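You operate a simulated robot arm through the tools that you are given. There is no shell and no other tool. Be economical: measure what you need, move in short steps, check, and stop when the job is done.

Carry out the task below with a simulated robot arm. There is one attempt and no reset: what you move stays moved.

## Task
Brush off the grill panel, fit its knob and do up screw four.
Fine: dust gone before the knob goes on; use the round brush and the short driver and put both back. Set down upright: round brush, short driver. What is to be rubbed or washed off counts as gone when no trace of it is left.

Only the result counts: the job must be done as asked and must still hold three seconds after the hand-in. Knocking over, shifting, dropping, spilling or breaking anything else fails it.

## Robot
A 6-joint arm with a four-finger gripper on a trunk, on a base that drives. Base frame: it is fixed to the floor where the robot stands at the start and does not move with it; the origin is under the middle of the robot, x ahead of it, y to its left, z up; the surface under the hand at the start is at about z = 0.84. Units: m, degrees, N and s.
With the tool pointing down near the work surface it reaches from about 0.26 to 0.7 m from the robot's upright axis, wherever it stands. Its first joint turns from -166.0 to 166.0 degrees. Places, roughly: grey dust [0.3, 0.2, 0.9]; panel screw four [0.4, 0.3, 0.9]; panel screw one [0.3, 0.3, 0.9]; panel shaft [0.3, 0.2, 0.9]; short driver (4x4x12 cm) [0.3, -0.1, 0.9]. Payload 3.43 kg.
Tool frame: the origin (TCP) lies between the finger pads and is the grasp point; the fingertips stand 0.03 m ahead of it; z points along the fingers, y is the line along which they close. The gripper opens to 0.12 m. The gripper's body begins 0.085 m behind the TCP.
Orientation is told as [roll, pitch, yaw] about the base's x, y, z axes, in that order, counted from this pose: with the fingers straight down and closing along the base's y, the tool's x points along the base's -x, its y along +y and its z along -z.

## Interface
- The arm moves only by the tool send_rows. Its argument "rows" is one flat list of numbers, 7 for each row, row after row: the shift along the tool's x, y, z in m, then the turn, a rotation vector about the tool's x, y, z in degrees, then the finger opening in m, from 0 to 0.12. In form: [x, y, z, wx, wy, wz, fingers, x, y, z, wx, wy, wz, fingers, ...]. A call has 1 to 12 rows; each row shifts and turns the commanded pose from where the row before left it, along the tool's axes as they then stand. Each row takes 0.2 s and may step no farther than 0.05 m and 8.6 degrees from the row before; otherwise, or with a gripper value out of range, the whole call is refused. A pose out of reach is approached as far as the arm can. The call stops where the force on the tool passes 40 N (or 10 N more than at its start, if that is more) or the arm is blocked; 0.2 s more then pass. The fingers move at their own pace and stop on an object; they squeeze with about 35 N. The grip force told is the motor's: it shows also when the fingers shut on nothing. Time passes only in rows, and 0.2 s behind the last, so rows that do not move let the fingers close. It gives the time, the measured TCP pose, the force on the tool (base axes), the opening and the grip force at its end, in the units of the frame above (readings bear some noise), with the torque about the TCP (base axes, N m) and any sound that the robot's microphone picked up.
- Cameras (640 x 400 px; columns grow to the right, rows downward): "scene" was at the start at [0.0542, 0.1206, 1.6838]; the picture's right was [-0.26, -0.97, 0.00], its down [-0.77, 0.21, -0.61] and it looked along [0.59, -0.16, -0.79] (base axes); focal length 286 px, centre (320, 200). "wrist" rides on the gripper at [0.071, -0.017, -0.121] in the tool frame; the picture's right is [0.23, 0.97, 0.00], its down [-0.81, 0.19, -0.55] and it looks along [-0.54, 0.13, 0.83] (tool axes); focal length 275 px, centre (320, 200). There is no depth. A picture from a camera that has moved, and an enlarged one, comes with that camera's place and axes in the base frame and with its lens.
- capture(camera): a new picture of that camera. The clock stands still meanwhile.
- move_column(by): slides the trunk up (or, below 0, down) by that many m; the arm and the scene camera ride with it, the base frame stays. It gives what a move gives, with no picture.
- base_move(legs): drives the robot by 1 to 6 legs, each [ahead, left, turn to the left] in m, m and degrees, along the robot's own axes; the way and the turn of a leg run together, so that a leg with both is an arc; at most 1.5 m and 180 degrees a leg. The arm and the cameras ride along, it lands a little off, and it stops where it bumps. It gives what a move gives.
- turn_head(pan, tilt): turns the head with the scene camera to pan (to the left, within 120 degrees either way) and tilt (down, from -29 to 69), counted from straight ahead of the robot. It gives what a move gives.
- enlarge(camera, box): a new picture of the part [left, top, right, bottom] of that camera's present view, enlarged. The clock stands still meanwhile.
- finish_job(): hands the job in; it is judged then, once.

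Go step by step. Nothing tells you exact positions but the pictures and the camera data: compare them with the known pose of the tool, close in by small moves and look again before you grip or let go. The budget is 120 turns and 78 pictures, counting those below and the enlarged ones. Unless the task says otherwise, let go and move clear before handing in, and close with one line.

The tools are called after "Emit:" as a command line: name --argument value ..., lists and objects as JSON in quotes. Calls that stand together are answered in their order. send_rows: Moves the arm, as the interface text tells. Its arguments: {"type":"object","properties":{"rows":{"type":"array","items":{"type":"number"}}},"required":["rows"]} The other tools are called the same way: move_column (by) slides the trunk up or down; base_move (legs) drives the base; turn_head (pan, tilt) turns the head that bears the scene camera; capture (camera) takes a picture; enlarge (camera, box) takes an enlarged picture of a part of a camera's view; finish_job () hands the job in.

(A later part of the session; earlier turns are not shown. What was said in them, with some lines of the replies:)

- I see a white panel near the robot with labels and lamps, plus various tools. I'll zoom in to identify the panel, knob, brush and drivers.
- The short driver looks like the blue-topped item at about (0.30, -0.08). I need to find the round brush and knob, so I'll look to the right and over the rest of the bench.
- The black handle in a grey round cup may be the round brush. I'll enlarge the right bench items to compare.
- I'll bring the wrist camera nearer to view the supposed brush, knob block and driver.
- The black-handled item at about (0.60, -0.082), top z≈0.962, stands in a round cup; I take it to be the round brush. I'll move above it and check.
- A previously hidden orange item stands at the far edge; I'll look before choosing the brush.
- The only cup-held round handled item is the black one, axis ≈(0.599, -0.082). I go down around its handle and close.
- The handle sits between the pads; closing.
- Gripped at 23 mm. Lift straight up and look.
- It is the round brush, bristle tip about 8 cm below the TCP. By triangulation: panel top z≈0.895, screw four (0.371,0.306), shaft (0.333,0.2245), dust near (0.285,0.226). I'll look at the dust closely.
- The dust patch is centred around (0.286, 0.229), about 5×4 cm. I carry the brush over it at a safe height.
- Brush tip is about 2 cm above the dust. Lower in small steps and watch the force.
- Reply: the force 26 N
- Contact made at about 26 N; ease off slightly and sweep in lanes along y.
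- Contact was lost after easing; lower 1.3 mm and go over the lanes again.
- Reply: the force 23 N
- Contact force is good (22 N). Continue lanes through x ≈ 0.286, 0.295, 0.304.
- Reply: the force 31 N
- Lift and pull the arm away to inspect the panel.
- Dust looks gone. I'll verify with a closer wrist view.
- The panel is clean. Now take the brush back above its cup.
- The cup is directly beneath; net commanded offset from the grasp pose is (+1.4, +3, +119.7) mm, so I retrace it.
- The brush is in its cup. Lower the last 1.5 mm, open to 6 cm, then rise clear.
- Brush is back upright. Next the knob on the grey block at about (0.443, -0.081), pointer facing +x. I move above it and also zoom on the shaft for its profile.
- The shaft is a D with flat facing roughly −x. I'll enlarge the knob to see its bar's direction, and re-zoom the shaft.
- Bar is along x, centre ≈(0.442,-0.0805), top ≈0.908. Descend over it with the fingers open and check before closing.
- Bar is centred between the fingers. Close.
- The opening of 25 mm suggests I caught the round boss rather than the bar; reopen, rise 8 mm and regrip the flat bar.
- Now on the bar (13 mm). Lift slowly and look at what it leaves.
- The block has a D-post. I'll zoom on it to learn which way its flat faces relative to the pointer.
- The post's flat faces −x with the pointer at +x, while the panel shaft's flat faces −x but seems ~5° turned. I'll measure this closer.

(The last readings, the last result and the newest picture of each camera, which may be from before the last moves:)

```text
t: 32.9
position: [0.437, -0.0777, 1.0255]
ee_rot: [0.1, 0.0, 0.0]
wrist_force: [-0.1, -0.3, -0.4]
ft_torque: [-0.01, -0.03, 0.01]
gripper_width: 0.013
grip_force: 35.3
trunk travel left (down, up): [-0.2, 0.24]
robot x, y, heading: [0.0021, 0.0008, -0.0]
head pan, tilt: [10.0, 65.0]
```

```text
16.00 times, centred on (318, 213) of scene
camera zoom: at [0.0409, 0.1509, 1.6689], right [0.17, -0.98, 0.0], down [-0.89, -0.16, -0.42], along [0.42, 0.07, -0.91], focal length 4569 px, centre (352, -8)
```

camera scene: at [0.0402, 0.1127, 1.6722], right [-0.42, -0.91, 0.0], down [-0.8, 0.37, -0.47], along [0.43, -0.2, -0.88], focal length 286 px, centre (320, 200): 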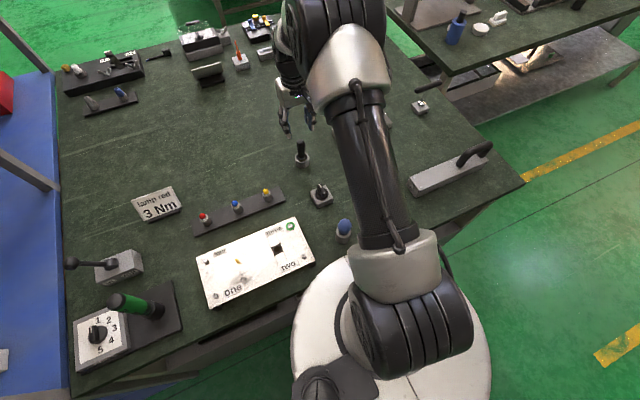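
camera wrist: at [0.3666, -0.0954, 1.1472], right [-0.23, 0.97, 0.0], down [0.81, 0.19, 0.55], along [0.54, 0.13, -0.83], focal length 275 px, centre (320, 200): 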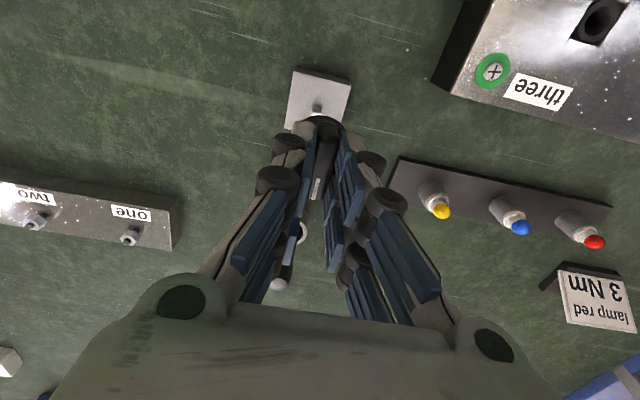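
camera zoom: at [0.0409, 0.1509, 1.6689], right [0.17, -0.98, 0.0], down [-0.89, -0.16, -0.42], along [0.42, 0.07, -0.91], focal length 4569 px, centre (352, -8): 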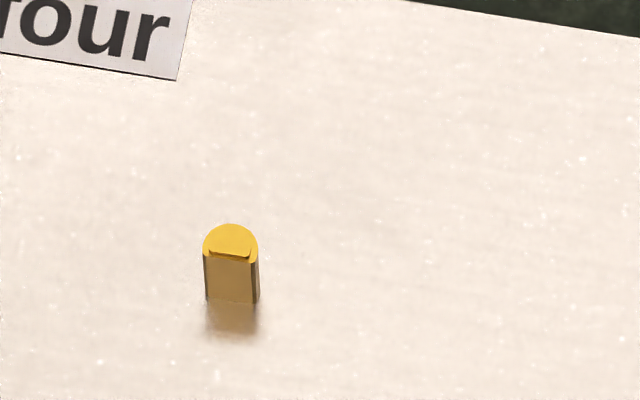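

Shaft axis ≈(0.3347,0.2248), flat turned about +6° relative to the knob's. Carry the knob by (−0.107,+0.306) and turn it +5.5° about vertical.

Emit:
send_rows --rows '[0.0134, 0.03825, 0, 0, 0, 0, 0, 0.0134, 0.03825, 0, 0, 0, 0, 0, 0.0134, 0.03825, 0, 0, 0, 0, 0, 0.0134, 0.03825, 0, 0, 0, 0, 0, 0.0134, 0.03825, 0, 0, 0, 0, 0, 0.0134, 0.03825, 0, 0, 0, 0, 0, 0.0134, 0.03825, 0, 0, 0, 0, 0, 0.0135, 0.03825, 0, 0, 0, 0, 0, 0, 0, 0.02, 0, 0, -5.5, 0, 0, 0, 0, 0, 0, 0, 0]'

Emit:
capture --camera "wrist"

Emit:
enlarge --camera "scene" --box '[280, 170, 380, 250]'

```text
t: 35.1
position: [0.3328, 0.2293, 1.0052]
ee_rot: [0.0, 0.0, 5.5]
wrist_force: [0.1, -0.4, 0.4]
ft_torque: [-0.01, -0.01, -0.01]
gripper_width: 0.0131
grip_force: 34.8
trunk travel left (down, up): [-0.2, 0.24]
robot x, y, heading: [-0.0018, -0.0002, -0.2]
head pan, tilt: [10.0, 65.0]
```

```text
39 pictures are left
camera wrist: at [0.2631, 0.2034, 1.1266], right [-0.32, 0.95, 0.0], down [0.79, 0.27, 0.55], along [0.52, 0.18, -0.83], focal length 275 px, centre (320, 200)
```

wrist: 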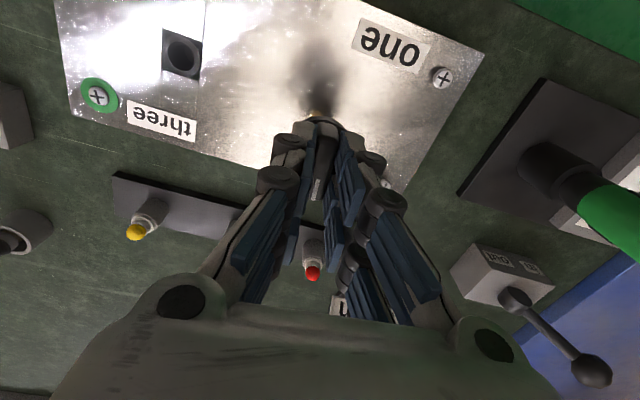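

```text
5.00 times, centred on (330, 210) of scene
camera zoom: at [0.0414, 0.1507, 1.6689], right [0.17, -0.98, 0.0], down [-0.89, -0.16, -0.42], along [0.42, 0.07, -0.91], focal length 1428 px, centre (270, 150)
```

zoom: 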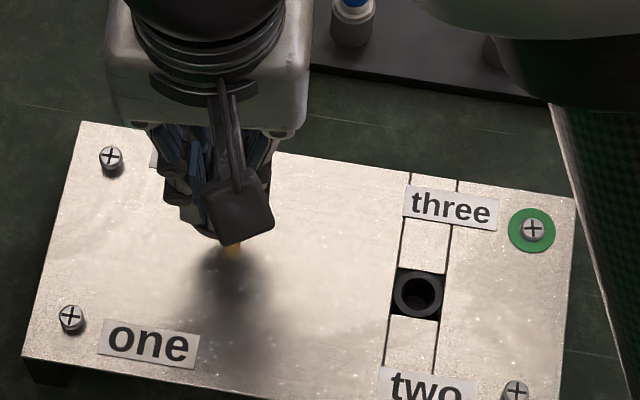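

Dark blur is the gripper's reflection/shadow. I'll zoom in on the wrist view to check the alignment of shaft and knob.

Emit:
enlarge --camera "wrist" --box '[285, 90, 355, 150]'

Emit:
enlarge --camera "scene" --box '[305, 200, 335, 225]'

```text
6.67 times, centred on (320, 120) of wrist
camera zoom: at [0.2631, 0.2034, 1.1266], right [-0.32, 0.95, 0.0], down [0.79, 0.27, 0.55], along [0.52, 0.18, -0.83], focal length 1835 px, centre (320, 733)
```

zoom: 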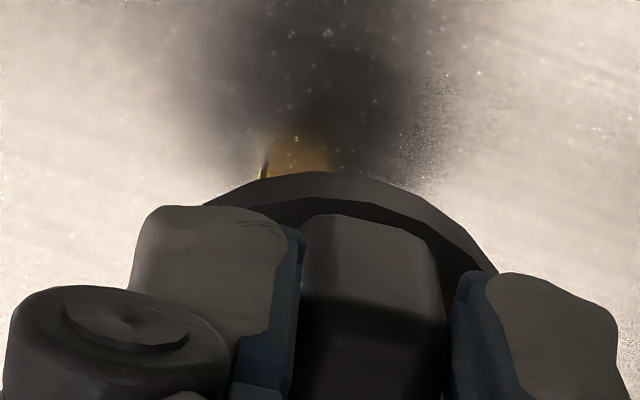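

```text
16.00 times, centred on (320, 212) of scene
camera zoom: at [0.0414, 0.1507, 1.6689], right [0.17, -0.98, 0.0], down [-0.89, -0.16, -0.42], along [0.42, 0.07, -0.91], focal length 4569 px, centre (320, 0)
```

zoom: 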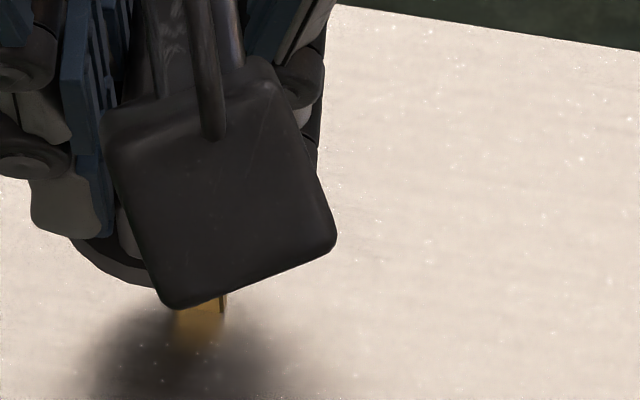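

The shaft lies about 2.8 mm to the −y side of the knob's axis; correct and descend gently.

Emit:
send_rows --rows '[0.001, -0.0028, 0.01, 0, 0, 0, 0, 0, 0, 0.012, 0, 0, 0, 0, 0, 0, 0.006, 0, 0, 0, 0, 0, 0, 0.004, 0, 0, 0, 0, 0, 0, 0.003, 0, 0, 0, 0]'

```text
t: 36.3
position: [0.3316, 0.224, 0.9717]
ee_rot: [0.0, 0.0, 5.5]
wrist_force: [0.0, 0.9, 0.2]
ft_torque: [-0.02, 0.0, 0.01]
gripper_width: 0.0132
grip_force: 35.4
trunk travel left (down, up): [-0.2, 0.24]
robot x, y, heading: [-0.0022, -0.003, -0.1]
head pan, tilt: [10.0, 65.0]
```

No contact force yet at a height where it should be entering. Continue.

Emit:
send_rows --rows '[0, 0, 0.004, 0, 0, 0, 0, 0, 0, 0.004, 0, 0, 0, 0, 0, 0, 0.004, 0, 0, 0, 0]'

```text
t: 37.1
position: [0.3325, 0.2244, 0.959]
ee_rot: [0.0, 0.0, 5.6]
wrist_force: [-0.9, 1.0, 0.1]
ft_torque: [0.01, 0.05, 0.02]
gripper_width: 0.0133
grip_force: 35.1
trunk travel left (down, up): [-0.2, 0.24]
robot x, y, heading: [-0.0016, 0.0031, -0.1]
head pan, tilt: [10.0, 65.0]
```

Emit:
send_rows --rows '[0, 0, 0.003, 0, 0, 0, 0, 0, 0, 0.002, 0, 0, 0, 0, 0, 0, 0.002, 0, 0, 0, 0, 0, 0, 0.002, 0, 0, 0, 0]'

Emit:
enlarge --camera "wrist" --box '[270, 80, 370, 160]'

```text
t: 38.1
position: [0.331, 0.2252, 0.9512]
ee_rot: [0.1, -0.1, 5.4]
wrist_force: [-1.8, -2.1, 22.5]
ft_torque: [-0.1, 0.14, -0.01]
gripper_width: 0.0132
grip_force: 35.2
trunk travel left (down, up): [-0.2, 0.24]
robot x, y, heading: [0.0018, -0.0033, 0.2]
head pan, tilt: [10.0, 65.0]
```

```text
5.00 times, centred on (320, 120) of wrist
camera zoom: at [0.2623, 0.1998, 1.072], right [-0.32, 0.95, 0.0], down [0.79, 0.27, 0.56], along [0.53, 0.18, -0.83], focal length 1376 px, centre (320, 600)
```

zoom: 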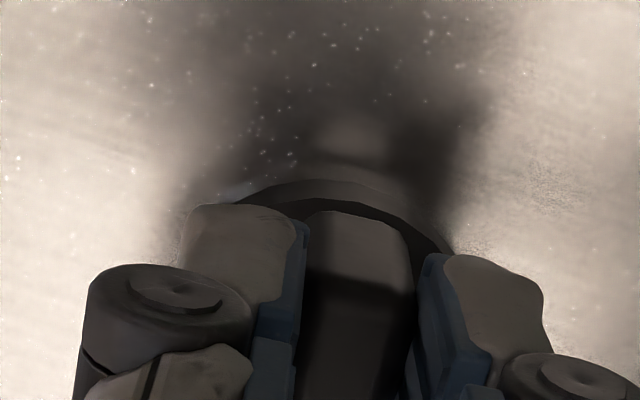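

Seated with 22 N at the expected height. Open and rise.

Emit:
send_rows --rows '[0, 0, 0.0005, 0, 0, 0, 0, 0, 0, -0.001, 0, 0, 0, 0.02, 0, 0, 0, 0, 0, 0, 0.05, 0, 0, 0, 0, 0, 0, 0.05, 0, 0, -0.02, 0, 0, 0, 0.05, 0, 0, -0.04, 0, 0, 0, 0.05, -0.03, -0.03, -0.02, 0, 0, 0, 0.05, -0.035, -0.035, 0, 0, 0, 0, 0.05, -0.035, -0.035, 0, 0, 0, 0, 0.05, -0.03, -0.035, 0, 0, 0, 0, 0.05, -0.03, -0.035, 0, 0, 0, 0, 0.05]'

Emit:
enlarge --camera "scene" --box '[260, 160, 440, 280]'

```text
t: 40.5
position: [0.5058, 0.068, 1.0303]
ee_rot: [0.0, 0.1, 5.6]
wrist_force: [-0.8, -0.3, -0.5]
ft_torque: [0.0, 0.0, 0.0]
gripper_width: 0.0499
grip_force: 0.0
trunk travel left (down, up): [-0.2, 0.24]
robot x, y, heading: [0.0001, 0.0015, 0.2]
head pan, tilt: [10.0, 65.0]
```

```text
3.33 times, centred on (350, 220) of scene
camera zoom: at [0.0428, 0.1495, 1.6689], right [0.17, -0.98, 0.0], down [-0.89, -0.16, -0.42], along [0.42, 0.07, -0.91], focal length 952 px, centre (220, 133)
```

zoom: 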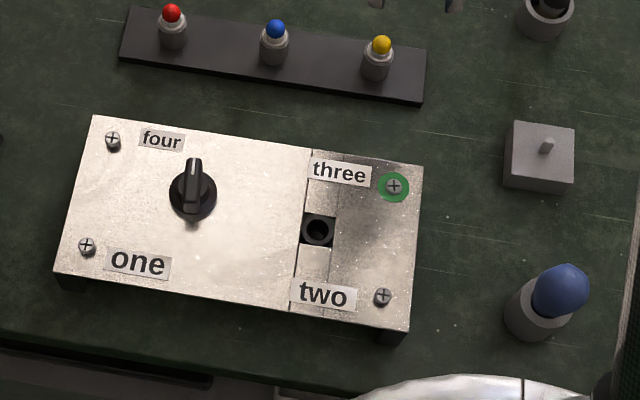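

Knob is on, pointing cleanly. Now the short driver in its cup near (0.29,-0.077); move for a wrist view.

Emit:
send_rows --rows '[0, 0, -0.02, 0, 0, 5.5, 0.08, 0.0277, -0.0247, -0.01, 0, 0, 0, 0.08, 0.0277, -0.0247, -0.01, 0, 0, 0, 0.08, 0.0277, -0.0247, -0.01, 0, 0, 0, 0.08, 0.0277, -0.0247, -0.01, 0, 0, 0, 0.08, 0.0277, -0.0247, -0.01, 0, 0, 0, 0.08, 0.0277, -0.0247, 0, 0, 0, 0, 0.08]'

Emit:
capture --camera "wrist"

Emit:
enlarge --camera "scene" --box '[375, 210, 475, 290]'

```text
t: 42.1
position: [0.3403, -0.0768, 1.0997]
ee_rot: [0.0, -0.1, 0.0]
wrist_force: [0.1, 0.4, -0.8]
ft_torque: [0.0, 0.0, 0.0]
gripper_width: 0.0801
grip_force: 0.0
trunk travel left (down, up): [-0.2, 0.24]
robot x, y, heading: [-0.0002, -0.0007, -0.1]
head pan, tilt: [10.0, 65.0]
```

```text
33 pictures are left
camera wrist: at [0.2694, -0.095, 1.221], right [-0.23, 0.97, 0.0], down [0.81, 0.19, 0.55], along [0.54, 0.13, -0.83], focal length 275 px, centre (320, 200)
```

wrist: 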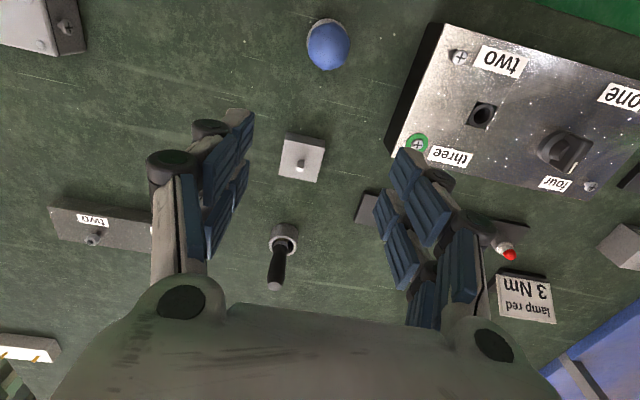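

```text
5.00 times, centred on (425, 250) of scene
camera zoom: at [0.0412, 0.15, 1.6689], right [0.17, -0.98, 0.0], down [-0.89, -0.16, -0.42], along [0.42, 0.07, -0.91], focal length 1428 px, centre (-205, -50)
```

zoom: 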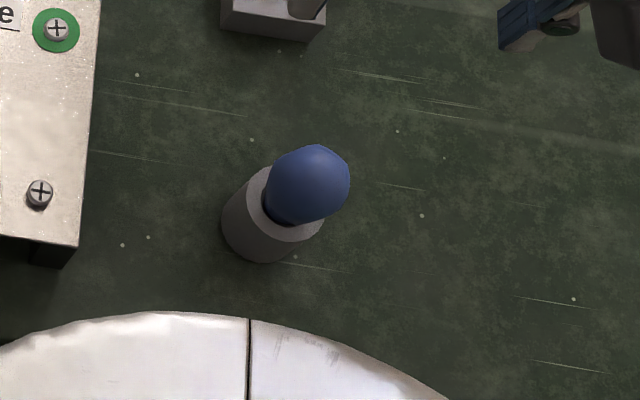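

Driver axis ≈(0.291,-0.0825), cup rim ≈0.89, handle top ≈0.96. Position above it and check.

Emit:
send_rows --rows '[0.025, -0.003, 0.01, 0, 0, 0, 0.08, 0.024, -0.0027, 0.02, 0, 0, 0, 0.08, 0, 0, 0.03, 0, 0, 0, 0.08, 0, 0, 0, 0, 0, 0, 0.08]'

Emit:
capture --camera "wrist"

Emit:
enlarge --camera "scene" --box '[375, 210, 475, 290]'

```text
t: 43.1
position: [0.2933, -0.0833, 1.0397]
ee_rot: [-0.1, 0.0, 0.0]
wrist_force: [0.4, -0.2, 0.1]
ft_torque: [-0.01, -0.01, 0.01]
gripper_width: 0.0801
grip_force: 0.0
trunk travel left (down, up): [-0.2, 0.24]
robot x, y, heading: [-0.0009, -0.0018, 0.2]
head pan, tilt: [10.0, 65.0]
```

```text
31 pictures are left
camera wrist: at [0.2199, -0.1017, 1.1603], right [-0.23, 0.97, 0.0], down [0.81, 0.19, 0.55], along [0.54, 0.13, -0.83], focal length 275 px, centre (320, 200)
```

wrist: 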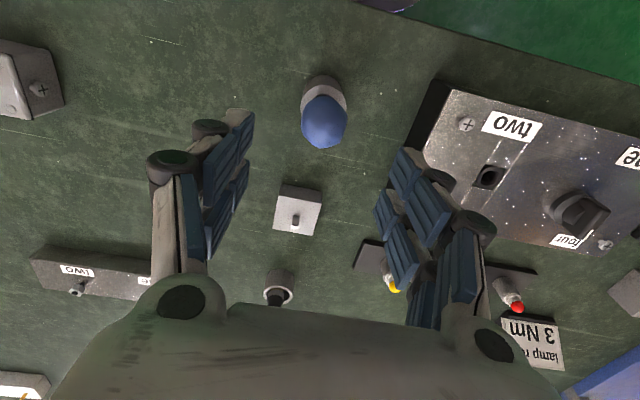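

```text
5.00 times, centred on (425, 250) of scene
camera zoom: at [0.0411, 0.1509, 1.6689], right [0.17, -0.98, 0.0], down [-0.89, -0.16, -0.42], along [0.42, 0.07, -0.91], focal length 1428 px, centre (-205, -50)
```

zoom: 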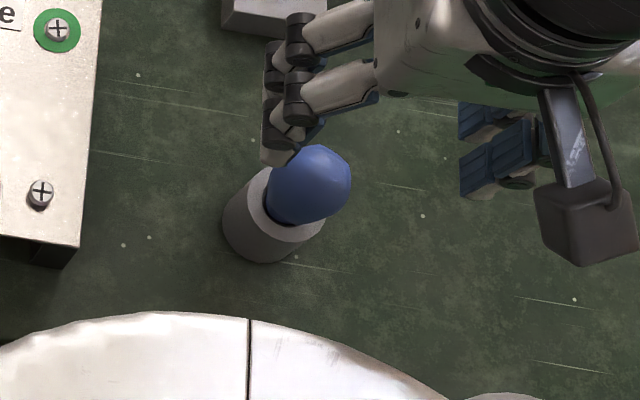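

Handle bulb centre ≈(0.2937,-0.0825,0.925). Descend to z≈0.93 and check.

Emit:
send_rows --rows '[-0.0015, 0.0005, 0.03, 0, 0, 0, 0.08, 0, 0, 0.03, 0, 0, 0, 0.08, 0, 0, 0.03, 0, 0, 0, 0.08, 0, 0, 0.019, 0, 0, 0, 0.08]'

Emit:
capture --camera "wrist"

```text
t: 44.1
position: [0.2937, -0.0834, 0.9313]
ee_rot: [0.0, -0.2, 0.0]
wrist_force: [0.6, 0.4, 0.8]
ft_torque: [-0.03, 0.04, 0.03]
gripper_width: 0.0798
grip_force: 0.0
trunk travel left (down, up): [-0.2, 0.24]
robot x, y, heading: [0.0007, 0.0011, 0.3]
head pan, tilt: [10.0, 65.0]
```

```text
29 pictures are left
camera wrist: at [0.2222, -0.1007, 1.0516], right [-0.23, 0.97, 0.0], down [0.81, 0.19, 0.55], along [0.54, 0.13, -0.83], focal length 275 px, centre (320, 200)
```

wrist: 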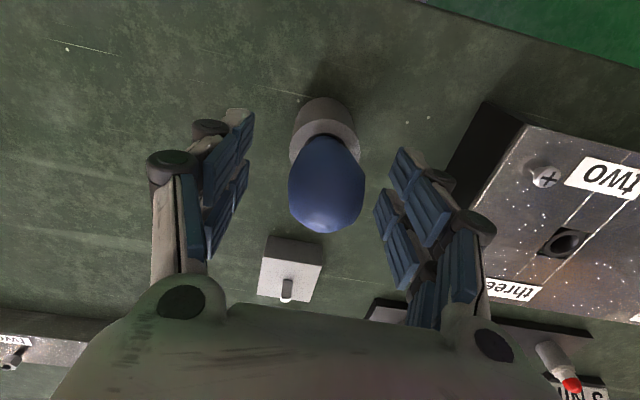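

Centred. Close on the handle.

Emit:
send_rows --rows '[0, 0, 0, 0, 0, 0, 0.02, 0, 0, 0, 0, 0, 0, 0.0, 0, 0, 0, 0, 0, 0, 0.0, 0, 0, 0, 0, 0, 0, 0.0, 0, 0, 0, 0, 0, 0, 0.0]'

```text
t: 45.3
position: [0.2929, -0.0809, 0.9295]
ee_rot: [0.0, 0.0, 0.0]
wrist_force: [-0.3, 3.3, 0.9]
ft_torque: [0.1, 0.03, 0.0]
gripper_width: 0.0357
grip_force: 34.7
trunk travel left (down, up): [-0.2, 0.24]
robot x, y, heading: [-0.0012, -0.0005, 0.0]
head pan, tilt: [10.0, 65.0]
```

Gripped (36 mm). Lift straight up and look.

Emit:
send_rows --rows '[0, 0, -0.02, 0, 0, 0, 0.0, 0, 0, -0.03, 0, 0, 0, 0.0, 0, 0, -0.04, 0, 0, 0, 0.0, 0, 0, -0.05, 0, 0, 0, 0.0, -0.03, 0, -0.02, 0, 0, 0, 0.0]'

Emit:
capture --camera "wrist"

Emit:
capture --camera "scene"

```text
t: 46.5
position: [0.3244, -0.0844, 1.0919]
ee_rot: [-0.1, 0.2, -0.1]
wrist_force: [0.6, 0.2, -0.5]
ft_torque: [0.02, 0.01, 0.01]
gripper_width: 0.0353
grip_force: 35.6
trunk travel left (down, up): [-0.2, 0.24]
robot x, y, heading: [-0.0014, 0.0008, 0.3]
head pan, tilt: [10.0, 65.0]
```

```text
28 pictures are left
camera wrist: at [0.2535, -0.1024, 1.2134], right [-0.23, 0.97, 0.0], down [0.81, 0.19, 0.55], along [0.54, 0.13, -0.83], focal length 275 px, centre (320, 200)
```

wrist: 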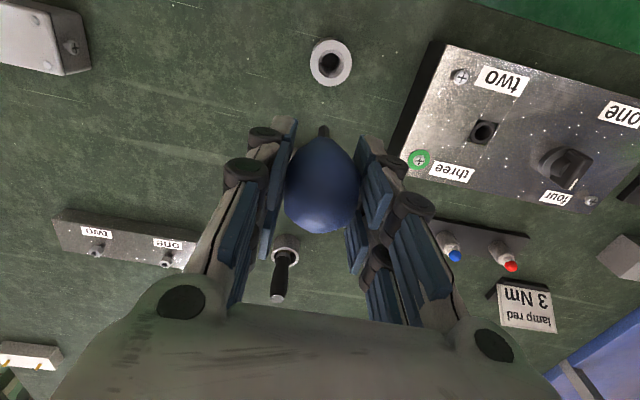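

```text
27 pictures are left
camera scene: at [0.0436, 0.1504, 1.6688], right [0.17, -0.98, 0.0], down [-0.89, -0.16, -0.42], along [0.42, 0.07, -0.91], focal length 286 px, centre (320, 200)
```

scene: 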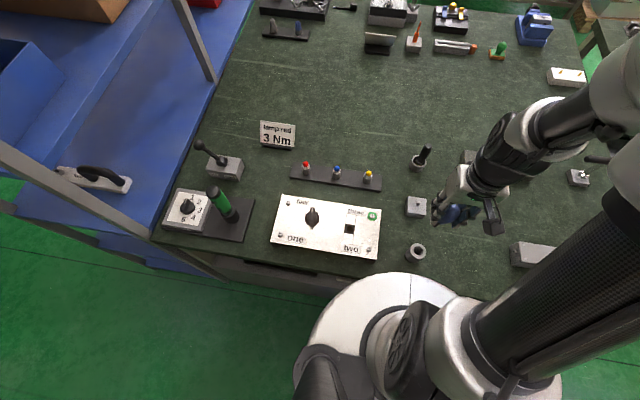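

The driver is held with its bit protruding. Find the tip relative to the TCP.

Emit:
enlarge --camera "scene" --box '[420, 180, 500, 250]'

Emit:
enlarge --camera "wrist" --box '[290, 105, 360, 155]'

```text
5.71 times, centred on (460, 215) of scene
camera zoom: at [0.0436, 0.1504, 1.6688], right [0.17, -0.98, 0.0], down [-0.89, -0.16, -0.42], along [0.42, 0.07, -0.91], focal length 1632 px, centre (-480, 114)
```

zoom: 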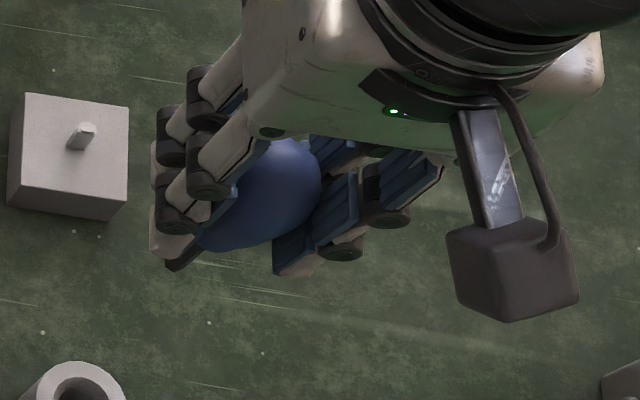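

```text
8.00 times, centred on (325, 130) of wrist
camera zoom: at [0.2535, -0.1024, 1.2134], right [-0.23, 0.97, 0.0], down [0.81, 0.19, 0.55], along [0.54, 0.13, -0.83], focal length 2202 px, centre (280, 760)
```

zoom: 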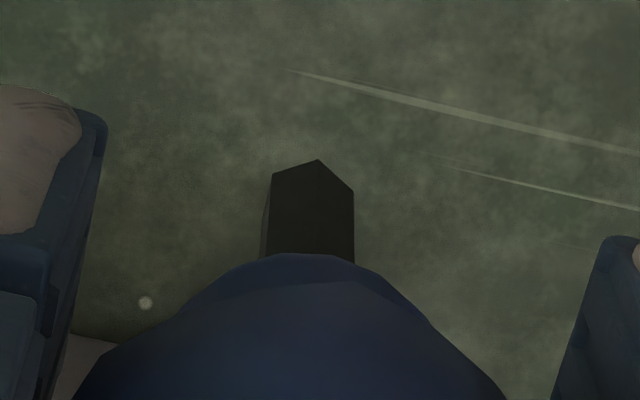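

Tip is ≈8.7 cm below the TCP. Carry the driver over screw four at about (0.371, 0.304), keeping it high.

Emit:
send_rows --rows '[-0.0053, 0.043, 0, 0, 0, 0, 0, -0.0053, 0.043, 0, 0, 0, 0, 0, -0.0053, 0.043, 0, 0, 0, 0, 0, -0.0053, 0.043, 0, 0, 0, 0, 0, -0.0053, 0.043, 0, 0, 0, 0, 0, -0.0053, 0.043, 0, 0, 0, 0, 0, -0.0053, 0.043, 0, 0, 0, 0, 0, -0.0053, 0.043, 0, 0, 0, 0, 0, -0.0051, 0.0425, 0, 0, 0, 0, 0, 0, 0, 0.03, 0, 0, 0, 0]'

Emit:
send_rows --rows '[0, 0, 0, 0, 0, -8.5, 0, 0, 0, 0, 0, 0, -8.5, 0, 0, 0, 0, 0, 0, -8.5, 0, 0, 0, 0, 0, 0, -8.5, 0, 0, 0, 0, 0, 0, -8.5, 0, 0, 0, 0, 0, 0, -8.5, 0, 0, 0, 0, 0, 0, -8.5, 0, 0, 0, 0, 0, 0, -8.5, 0, 0, 0, 0, 0, 0, -8.5, 0, 0, 0, 0, 0, 0, -8.5, 0, 0, 0, 0, 0, 0, 0, 0]'

Emit:
capture --camera "wrist"

Emit:
enlarge --camera "scene" --box '[250, 160, 350, 240]'

```text
t: 48.7
position: [0.3708, 0.3048, 1.0596]
ee_rot: [0.1, -0.1, 0.0]
wrist_force: [0.8, -1.1, -0.3]
ft_torque: [0.0, 0.01, -0.01]
gripper_width: 0.0353
grip_force: 35.1
trunk travel left (down, up): [-0.2, 0.24]
robot x, y, heading: [-0.0008, 0.0, -0.2]
head pan, tilt: [10.0, 65.0]
```

```text
t: 51.1
position: [0.3715, 0.3045, 1.0623]
ee_rot: [0.0, 0.0, 85.1]
wrist_force: [0.4, -0.2, -0.5]
ft_torque: [-0.02, -0.01, 0.0]
gripper_width: 0.0353
grip_force: 35.2
trunk travel left (down, up): [-0.2, 0.24]
robot x, y, heading: [0.0007, -0.0003, 0.1]
head pan, tilt: [10.0, 65.0]
```

```text
24 pictures are left
camera wrist: at [0.3828, 0.2302, 1.1822], right [-0.99, -0.15, 0.0], down [-0.12, 0.82, 0.55], along [-0.08, 0.55, -0.83], focal length 275 px, centre (320, 200)
```

wrist: 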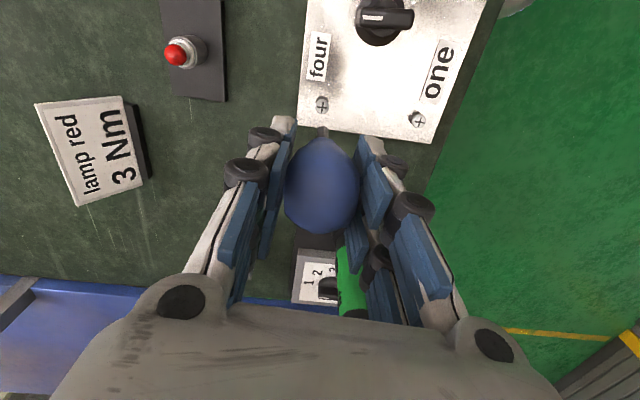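

```text
5.00 times, centred on (300, 200) of scene
camera zoom: at [0.0419, 0.1507, 1.6688], right [0.17, -0.98, 0.0], down [-0.89, -0.16, -0.42], along [0.42, 0.07, -0.91], focal length 1428 px, centre (420, 200)
```

zoom: 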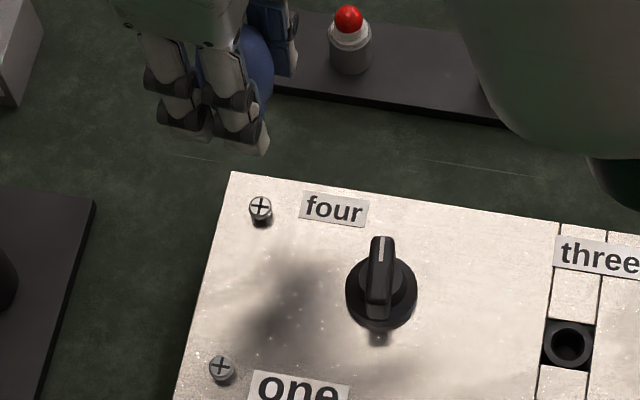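

Very near aligned: screw four at (322,105) vs predicted (320,107). Lower 2.5 cm and check with zoom.

Emit:
send_rows --rows '[0, 0, 0.02, 0, 0, 0, 0, 0, 0, 0.015, 0, 0, 0, 0, 0, 0, 0, 0, 0, 0, 0]'

Emit:
enlarge --camera "wrist" --box '[285, 90, 365, 150]'

Emit:
enlarge --camera "scene" --box '[270, 170, 320, 210]'

```text
t: 51.9
position: [0.3713, 0.3032, 1.0256]
ee_rot: [0.0, 0.0, 85.0]
wrist_force: [0.2, 0.2, -1.2]
ft_torque: [0.02, -0.02, -0.03]
gripper_width: 0.0352
grip_force: 35.0
trunk travel left (down, up): [-0.2, 0.24]
robot x, y, heading: [-0.0007, 0.0009, -0.1]
head pan, tilt: [10.0, 65.0]
```

```text
6.67 times, centred on (325, 120) of wrist
camera zoom: at [0.3817, 0.2308, 1.1472], right [-0.99, -0.14, 0.0], down [-0.12, 0.82, 0.55], along [-0.08, 0.55, -0.83], focal length 1835 px, centre (287, 733)
```

zoom: 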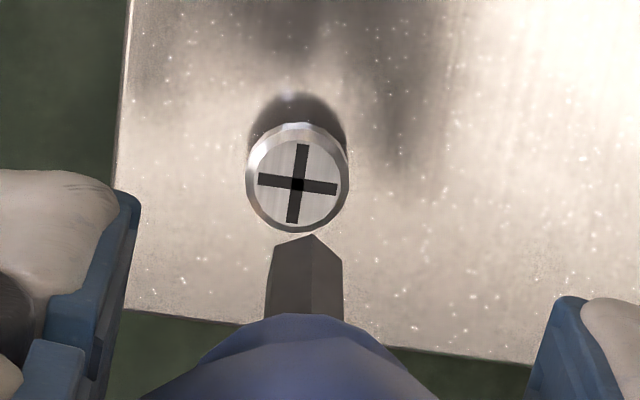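

```text
10.00 times, centred on (295, 190) of scene
camera zoom: at [0.0419, 0.1506, 1.6689], right [0.17, -0.98, 0.0], down [-0.89, -0.16, -0.42], along [0.42, 0.07, -0.91], focal length 2856 px, centre (570, 300)
```

zoom: 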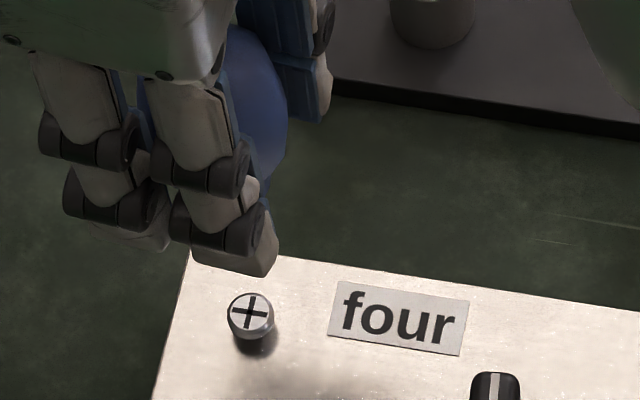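

Bit and screw line up within about a millimetre. Descend slowly to contact.

Emit:
send_rows --rows '[0, -0.0005, 0.015, 0, 0, 0, 0, 0, 0, 0.01, 0, 0, 0, 0, 0, 0, 0.004, 0, 0, 0, 0, 0, 0, 0.003, 0, 0, 0, 0]'

Emit:
enlarge --camera "wrist" --box '[285, 90, 365, 150]'

```text
t: 52.9
position: [0.3711, 0.3031, 0.9932]
ee_rot: [0.1, 0.0, 85.0]
wrist_force: [0.0, 0.0, -0.3]
ft_torque: [0.02, -0.01, 0.03]
gripper_width: 0.0351
grip_force: 34.3
trunk travel left (down, up): [-0.2, 0.24]
robot x, y, heading: [0.0035, 0.001, 0.1]
head pan, tilt: [10.0, 65.0]
```

```text
6.67 times, centred on (325, 120) of wrist
camera zoom: at [0.3824, 0.2306, 1.1156], right [-0.99, -0.14, 0.0], down [-0.12, 0.82, 0.55], along [-0.08, 0.55, -0.83], focal length 1835 px, centre (287, 733)
```

zoom: 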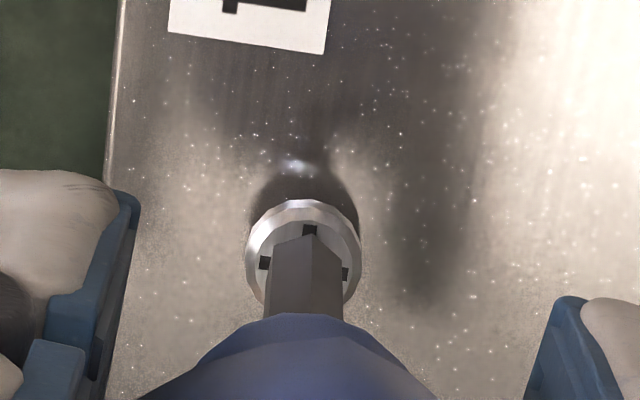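

Bit is right over the slot cross. Continue down until it presses.

Emit:
send_rows --rows '[0, 0, 0.002, 0, 0, 0, 0, 0, 0, 0.002, 0, 0, 0, 0, 0, 0, 0.002, 0, 0, 0, 0]'

```text
t: 53.7
position: [0.3722, 0.3036, 0.989]
ee_rot: [0.0, 0.0, 85.1]
wrist_force: [-0.8, -0.2, -1.5]
ft_torque: [0.0, -0.01, 0.03]
gripper_width: 0.0353
grip_force: 35.8
trunk travel left (down, up): [-0.2, 0.24]
robot x, y, heading: [0.0011, 0.0041, -0.1]
head pan, tilt: [10.0, 65.0]
```

Emit:
send_rows --rows '[0, 0, 0.002, 0, 0, 0, 0, 0, 0, 0.002, 0, 0, 0, 0, 0, 0, 0.0015, 0, 0, 0, 0]'

```text
t: 54.5
position: [0.3723, 0.3043, 0.983]
ee_rot: [-0.1, -0.1, 84.9]
wrist_force: [-1.2, 1.4, 11.8]
ft_torque: [0.05, 0.09, 0.03]
gripper_width: 0.0351
grip_force: 35.3
trunk travel left (down, up): [-0.2, 0.24]
robot x, y, heading: [-0.0032, -0.0004, -0.1]
head pan, tilt: [10.0, 65.0]
```

Contact at 12 N. Turn clockwise a bit, following down, watching torque.

Emit:
send_rows --rows '[0, 0, 0.0005, 0, 0, 8, 0, 0, 0, 0.0003, 0, 0, 8, 0, 0, 0, 0.0003, 0, 0, 8, 0, 0, 0, 0.0003, 0, 0, 8, 0]'

Emit:
enlarge --camera "wrist" --box '[285, 90, 365, 150]'

```text
t: 55.5
position: [0.3714, 0.3034, 0.9813]
ee_rot: [0.1, -0.1, 52.9]
wrist_force: [2.0, 0.0, 13.0]
ft_torque: [-0.12, -0.14, 0.03]
gripper_width: 0.0355
grip_force: 35.1
trunk travel left (down, up): [-0.2, 0.24]
robot x, y, heading: [-0.0003, -0.0007, 0.4]
head pan, tilt: [10.0, 65.0]
```

```text
6.67 times, centred on (325, 120) of wrist
camera zoom: at [0.342, 0.2358, 1.1025], right [-0.91, 0.4, 0.0], down [0.34, 0.76, 0.55], along [0.22, 0.51, -0.83], focal length 1835 px, centre (287, 733)
```

zoom: 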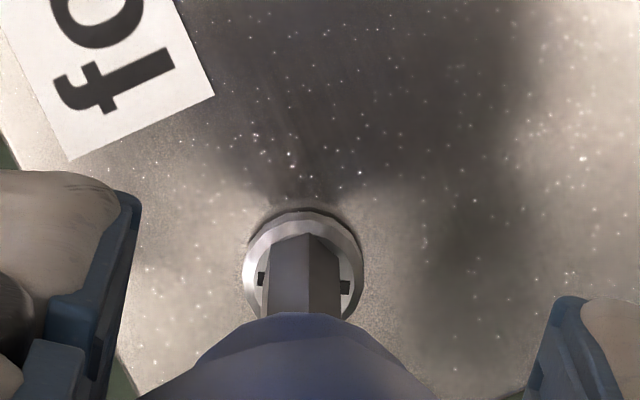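

The screw turns with the bit. Continue turning clockwise.

Emit:
send_rows --rows '[0, 0, 0.0002, 0, 0, 8.5, 0, 0, 0, 0.0002, 0, 0, 8.5, 0, 0, 0, 0.0002, 0, 0, 8.5, 0, 0, 0, 0.0002, 0, 0, 8.5, 0, 0, 0, 0.0002, 0, 0, 8.5, 0, 0, 0, 0.0002, 0, 0, 8.5, 0, 0, 0, 0.0002, 0, 0, 8.5, 0, 0, 0, 0.0002, 0, 0, 8.5, 0]'

```text
t: 57.3
position: [0.3716, 0.3034, 0.9801]
ee_rot: [0.0, 0.0, -15.1]
wrist_force: [-0.7, 0.8, 8.8]
ft_torque: [0.06, 0.04, 0.03]
gripper_width: 0.0351
grip_force: 35.2
trunk travel left (down, up): [-0.2, 0.24]
robot x, y, heading: [0.0007, 0.0028, -0.0]
head pan, tilt: [10.0, 65.0]
```

Emit:
send_rows --rows '[0, 0, 0.0003, 0, 0, 8.5, 0, 0, 0, 0.0002, 0, 0, 8.5, 0, 0, 0, 0.0002, 0, 0, 8.5, 0, 0, 0, 0.0002, 0, 0, 8.5, 0, 0, 0, 0.0002, 0, 0, 8.5, 0, 0, 0, 0.0002, 0, 0, 8.5, 0, 0, 0, 0.0002, 0, 0, 8.5, 0, 0, 0, 0.0002, 0, 0, 8.5, 0]'

Emit:
enlarge --camera "wrist" --box '[285, 90, 365, 150]'

```text
t: 59.1
position: [0.3713, 0.3034, 0.9782]
ee_rot: [0.0, 0.0, -83.1]
wrist_force: [0.6, 0.0, 6.9]
ft_torque: [0.04, -0.05, -0.04]
gripper_width: 0.035
grip_force: 35.7
trunk travel left (down, up): [-0.2, 0.24]
robot x, y, heading: [0.0004, -0.0037, 0.0]
head pan, tilt: [10.0, 65.0]
```

```text
6.67 times, centred on (325, 120) of wrist
camera zoom: at [0.3465, 0.3714, 1.0994], right [0.94, 0.34, 0.0], down [0.29, -0.78, 0.55], along [0.19, -0.52, -0.83], focal length 1835 px, centre (287, 733)
```

zoom: 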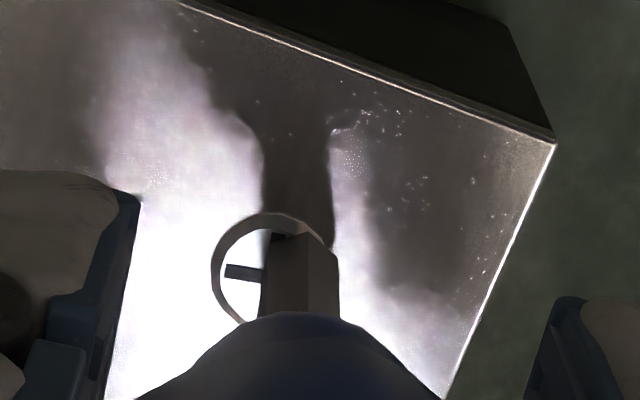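

The bit sits ~2 mm off the TCP axis, so it drifted over the screw while turning (the screw still followed). I lift 1 cm, re-centre the bit and inspect the screw's height.

Emit:
send_rows --rows '[0, 0, -0.006, 0, 0, 0, 0, 0, 0, -0.006, 0, 0, 0, 0, -0.001, -0.0038, 0, 0, 0, 0, 0, 0, 0, 0, 0, 0, 0, 0]'

Emit:
enlarge --camera "wrist" --box '[285, 90, 365, 150]'

Emit:
enlarge --camera "scene" --box '[275, 180, 325, 220]'

```text
t: 60.1
position: [0.3686, 0.3033, 0.9897]
ee_rot: [-0.1, 0.0, -83.0]
wrist_force: [0.4, -0.4, -0.9]
ft_torque: [0.0, 0.04, 0.01]
gripper_width: 0.0351
grip_force: 35.0
trunk travel left (down, up): [-0.2, 0.24]
robot x, y, heading: [-0.003, -0.0008, -0.2]
head pan, tilt: [10.0, 65.0]
```

```text
6.67 times, centred on (325, 120) of wrist
camera zoom: at [0.3428, 0.3701, 1.111], right [0.94, 0.35, 0.0], down [0.29, -0.78, 0.55], along [0.19, -0.52, -0.83], focal length 1835 px, centre (287, 733)
```

zoom: 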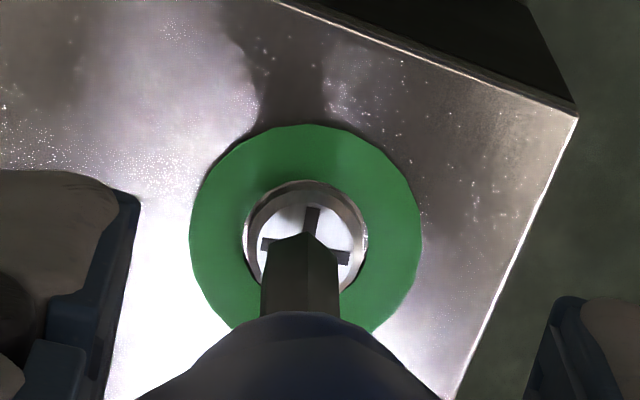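

```text
10.00 times, centred on (300, 200) of scene
camera zoom: at [0.042, 0.1507, 1.6688], right [0.17, -0.98, 0.0], down [-0.89, -0.16, -0.42], along [0.42, 0.07, -0.91], focal length 2856 px, centre (520, 200)
```

zoom: 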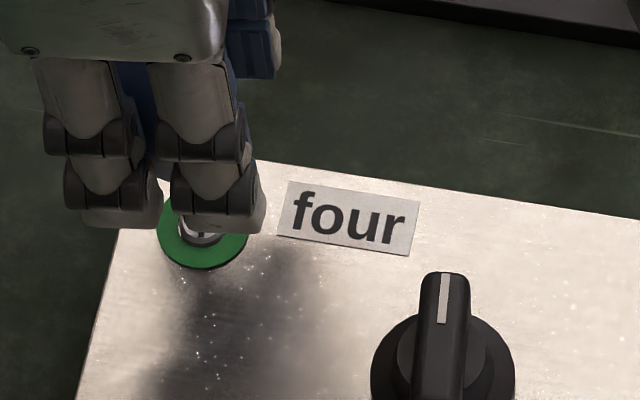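

A green ring has appeared around screw four, same as screw three's: it is done up. Lift, turn back, and carry the driver home.

Emit:
send_rows --rows '[0, 0, -0.05, 0, 0, 0, 0, 0, 0, -0.05, 0, 0, 0, 0, 0, 0, 0, 0, 0, -8.3, 0, 0, 0, 0, 0, 0, -8.3, 0, 0, 0, 0, 0, 0, -8.3, 0, 0, 0, 0, 0, 0, -8.3, 0, 0, 0, 0, 0, 0, -8.3, 0, 0, 0, 0, 0, 0, -8.3, 0, 0, 0, 0, 0, 0, -8.3, 0, 0, 0, 0, 0, 0, -8.3, 0, 0, 0, 0, 0, 0, -8.3, 0, 0, 0, 0, 0, 0, -8.3, 0]'

Emit:
send_rows --rows '[0.00743, -0.0385, 0, 0, 0, 0, 0, 0.00743, -0.0385, 0, 0, 0, 0, 0, 0.00743, -0.0385, 0, 0, 0, 0, 0, 0.00743, -0.0385, 0, 0, 0, 0, 0, 0.00743, -0.0385, 0, 0, 0, 0, 0, 0.00743, -0.0385, 0, 0, 0, 0, 0, 0.00743, -0.0385, 0, 0, 0, 0, 0, 0.00743, -0.0385, 0, 0, 0, 0, 0, 0.00743, -0.0385, 0, 0, 0, 0, 0, 0.00743, -0.0385, 0, 0, 0, 0, 0, 0, 0, 0.04, 0, 0, 0, 0, 0, 0, 0, 0, 0, 0, 0]'

Emit:
capture --camera "wrist"

Emit:
enlarge --camera "scene" --box '[260, 160, 460, 290]'

```text
t: 62.7
position: [0.3678, 0.3025, 1.0895]
ee_rot: [0.0, 0.0, 0.1]
wrist_force: [0.0, 0.1, -1.2]
ft_torque: [-0.04, 0.0, -0.02]
gripper_width: 0.0352
grip_force: 35.5
trunk travel left (down, up): [-0.2, 0.24]
robot x, y, heading: [0.0012, 0.0013, 0.0]
head pan, tilt: [10.0, 65.0]
```

```text
t: 65.3
position: [0.295, -0.0825, 1.048]
ee_rot: [-0.1, -0.1, 0.1]
wrist_force: [0.9, 0.2, -1.3]
ft_torque: [0.01, -0.03, 0.0]
gripper_width: 0.0351
grip_force: 35.1
trunk travel left (down, up): [-0.2, 0.24]
robot x, y, heading: [-0.0007, 0.0016, -0.1]
head pan, tilt: [10.0, 65.0]
```

```text
15 pictures are left
camera wrist: at [0.224, -0.1006, 1.1692], right [-0.23, 0.97, 0.0], down [0.81, 0.19, 0.55], along [0.54, 0.13, -0.83], focal length 275 px, centre (320, 200)
```

wrist: 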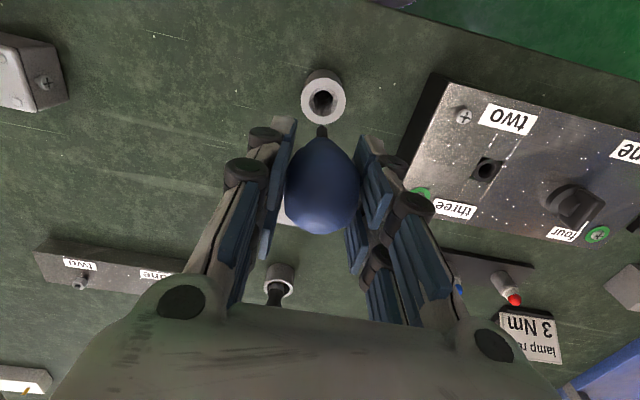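

```text
3.08 times, centred on (360, 225) of scene
camera zoom: at [0.0407, 0.1506, 1.6689], right [0.17, -0.98, 0.0], down [-0.89, -0.16, -0.42], along [0.42, 0.07, -0.91], focal length 879 px, centre (197, 123)
```

zoom: 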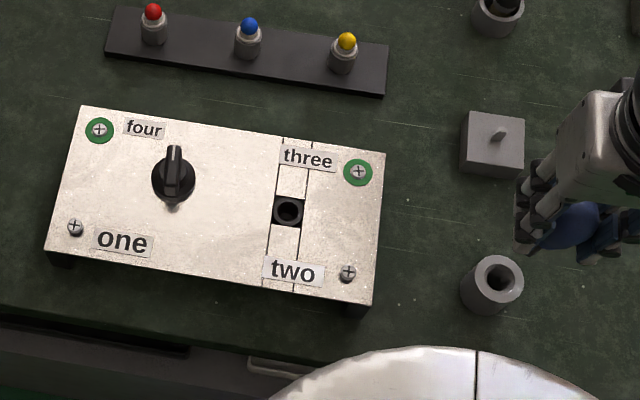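

Screw four and three both show green, knob in place. Lower the driver back into its cup by the exact retrace.

Emit:
send_rows --rows '[0, 0, 0.03, 0, 0, 0, 0, 0, 0, 0.03, 0, 0, 0, 0, 0, 0, 0.02, 0, 0, 0, 0, 0, 0, 0.015, 0, 0, 0, 0, 0, 0, 0.012, 0, 0, 0, 0, 0, 0, 0.008, 0, 0, 0, 0]'

Emit:
capture --camera "wrist"

```text
t: 66.7
position: [0.2941, -0.0829, 0.9342]
ee_rot: [0.0, 0.0, -0.1]
wrist_force: [-0.9, -0.8, -1.7]
ft_torque: [0.0, 0.01, -0.05]
gripper_width: 0.0355
grip_force: 34.8
trunk travel left (down, up): [-0.2, 0.24]
robot x, y, heading: [0.0003, 0.0023, -0.1]
head pan, tilt: [10.0, 65.0]
```

```text
13 pictures are left
camera wrist: at [0.2235, -0.1, 1.0565], right [-0.23, 0.97, 0.0], down [0.81, 0.19, 0.55], along [0.54, 0.13, -0.83], focal length 275 px, centre (320, 200)
```

wrist: 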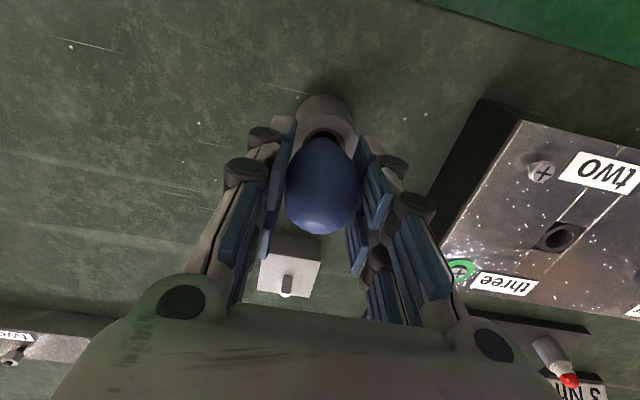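

It is in the cup; lower the remaining ~4 mm gently.

Emit:
send_rows --rows '[0, 0, 0.002, 0, 0, 0, 0, 0, 0, 0.0015, 0, 0, 0, 0]'

```text
t: 67.3
position: [0.2946, -0.0835, 0.9328]
ee_rot: [0.0, 0.0, 0.0]
wrist_force: [-1.8, 0.8, 2.3]
ft_torque: [0.01, 0.0, -0.02]
gripper_width: 0.0354
grip_force: 35.0
trunk travel left (down, up): [-0.2, 0.24]
robot x, y, heading: [0.0037, 0.0012, -0.1]
head pan, tilt: [10.0, 65.0]
```

Light contact now. Release and rise.

Emit:
send_rows --rows '[0, 0, 0.0005, 0, 0, 0, 0, 0, 0, 0, 0, 0, 0, 0.06, 0, 0, 0, 0, 0, 0, 0.08, 0, 0, 0, 0, 0, 0, 0.08, 0, 0, 0, 0, 0, 0, 0.08, 0, 0, -0.03, 0, 0, 0, 0.08, 0, 0, -0.04, 0, 0, 0, 0.08, 0, 0, -0.05, 0, 0, 0, 0.08, -0.03, 0, -0.03, 0, 0, 0, 0.08]'

Emit:
capture --camera "wrist"

Emit:
capture --camera "scene"

Emit:
enlarge --camera "scene" --box '[270, 140, 440, 275]'

```text
t: 69.3
position: [0.3242, -0.0835, 1.0796]
ee_rot: [0.0, 0.1, 0.0]
wrist_force: [0.6, -0.7, -0.4]
ft_torque: [-0.01, 0.07, -0.02]
gripper_width: 0.0801
grip_force: 0.1
trunk travel left (down, up): [-0.2, 0.24]
robot x, y, heading: [0.0026, -0.0022, 0.1]
head pan, tilt: [10.0, 65.0]
```

```text
12 pictures are left
camera wrist: at [0.2532, -0.1002, 1.2022], right [-0.23, 0.97, 0.0], down [0.81, 0.19, 0.55], along [0.54, 0.13, -0.83], focal length 275 px, centre (320, 200)
```

wrist: 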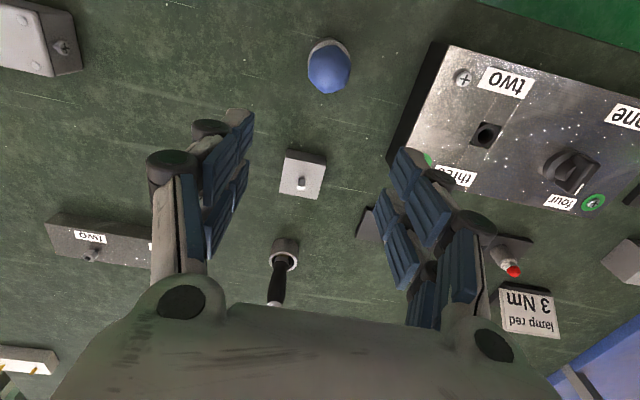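

```text
11 pictures are left
camera scene: at [0.0432, 0.1508, 1.6688], right [0.17, -0.98, 0.0], down [-0.89, -0.16, -0.42], along [0.42, 0.07, -0.91], focal length 286 px, centre (320, 200)
```

scene: 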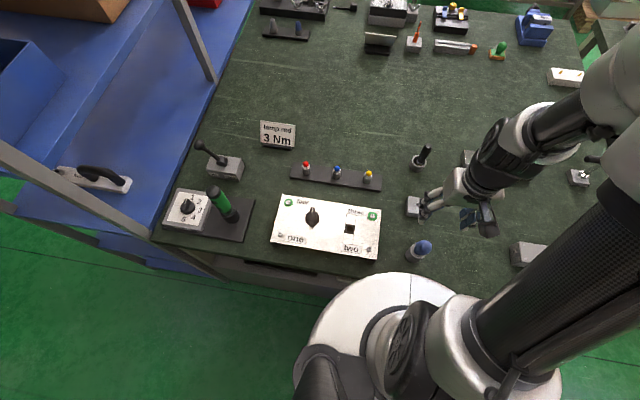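

```text
2.96 times, centred on (355, 208) of scene
camera zoom: at [0.0432, 0.1508, 1.6688], right [0.17, -0.98, 0.0], down [-0.89, -0.16, -0.42], along [0.42, 0.07, -0.91], focal length 846 px, centre (216, 178)
```

zoom: 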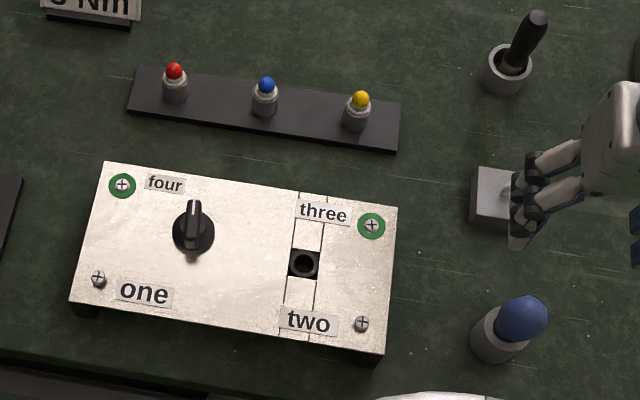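

All is in place: brush and driver upright, knob fitted, ring green. One last close check on the panel for dust traces and knob seating.

Emit:
enlarge --camera "scene" --box '[285, 195, 345, 245]'

```text
8.00 times, centred on (315, 220) of scene
camera zoom: at [0.0432, 0.1508, 1.6688], right [0.17, -0.98, 0.0], down [-0.89, -0.16, -0.42], along [0.42, 0.07, -0.91], focal length 2285 px, centre (360, 40)
```

zoom: 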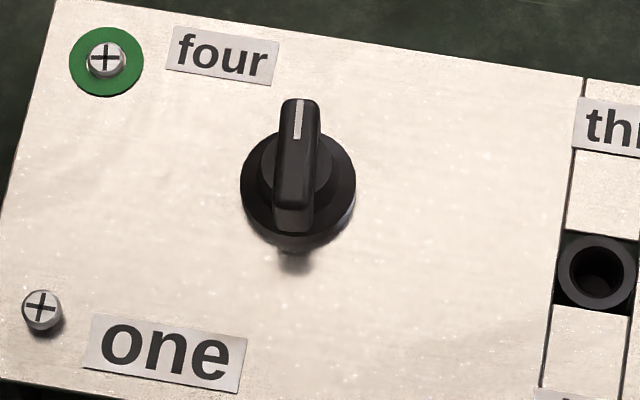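

The panel is clean, the knob sits flush and screw four shows its green ring. Handing in.

Emit:
finish_job

```text
The job is handed in.
```

The grill panel is brushed clean, the knob was fitted after that, and screw four is done up and shows a green ring like screw three's. The round brush and short driver are back upright in their cups.
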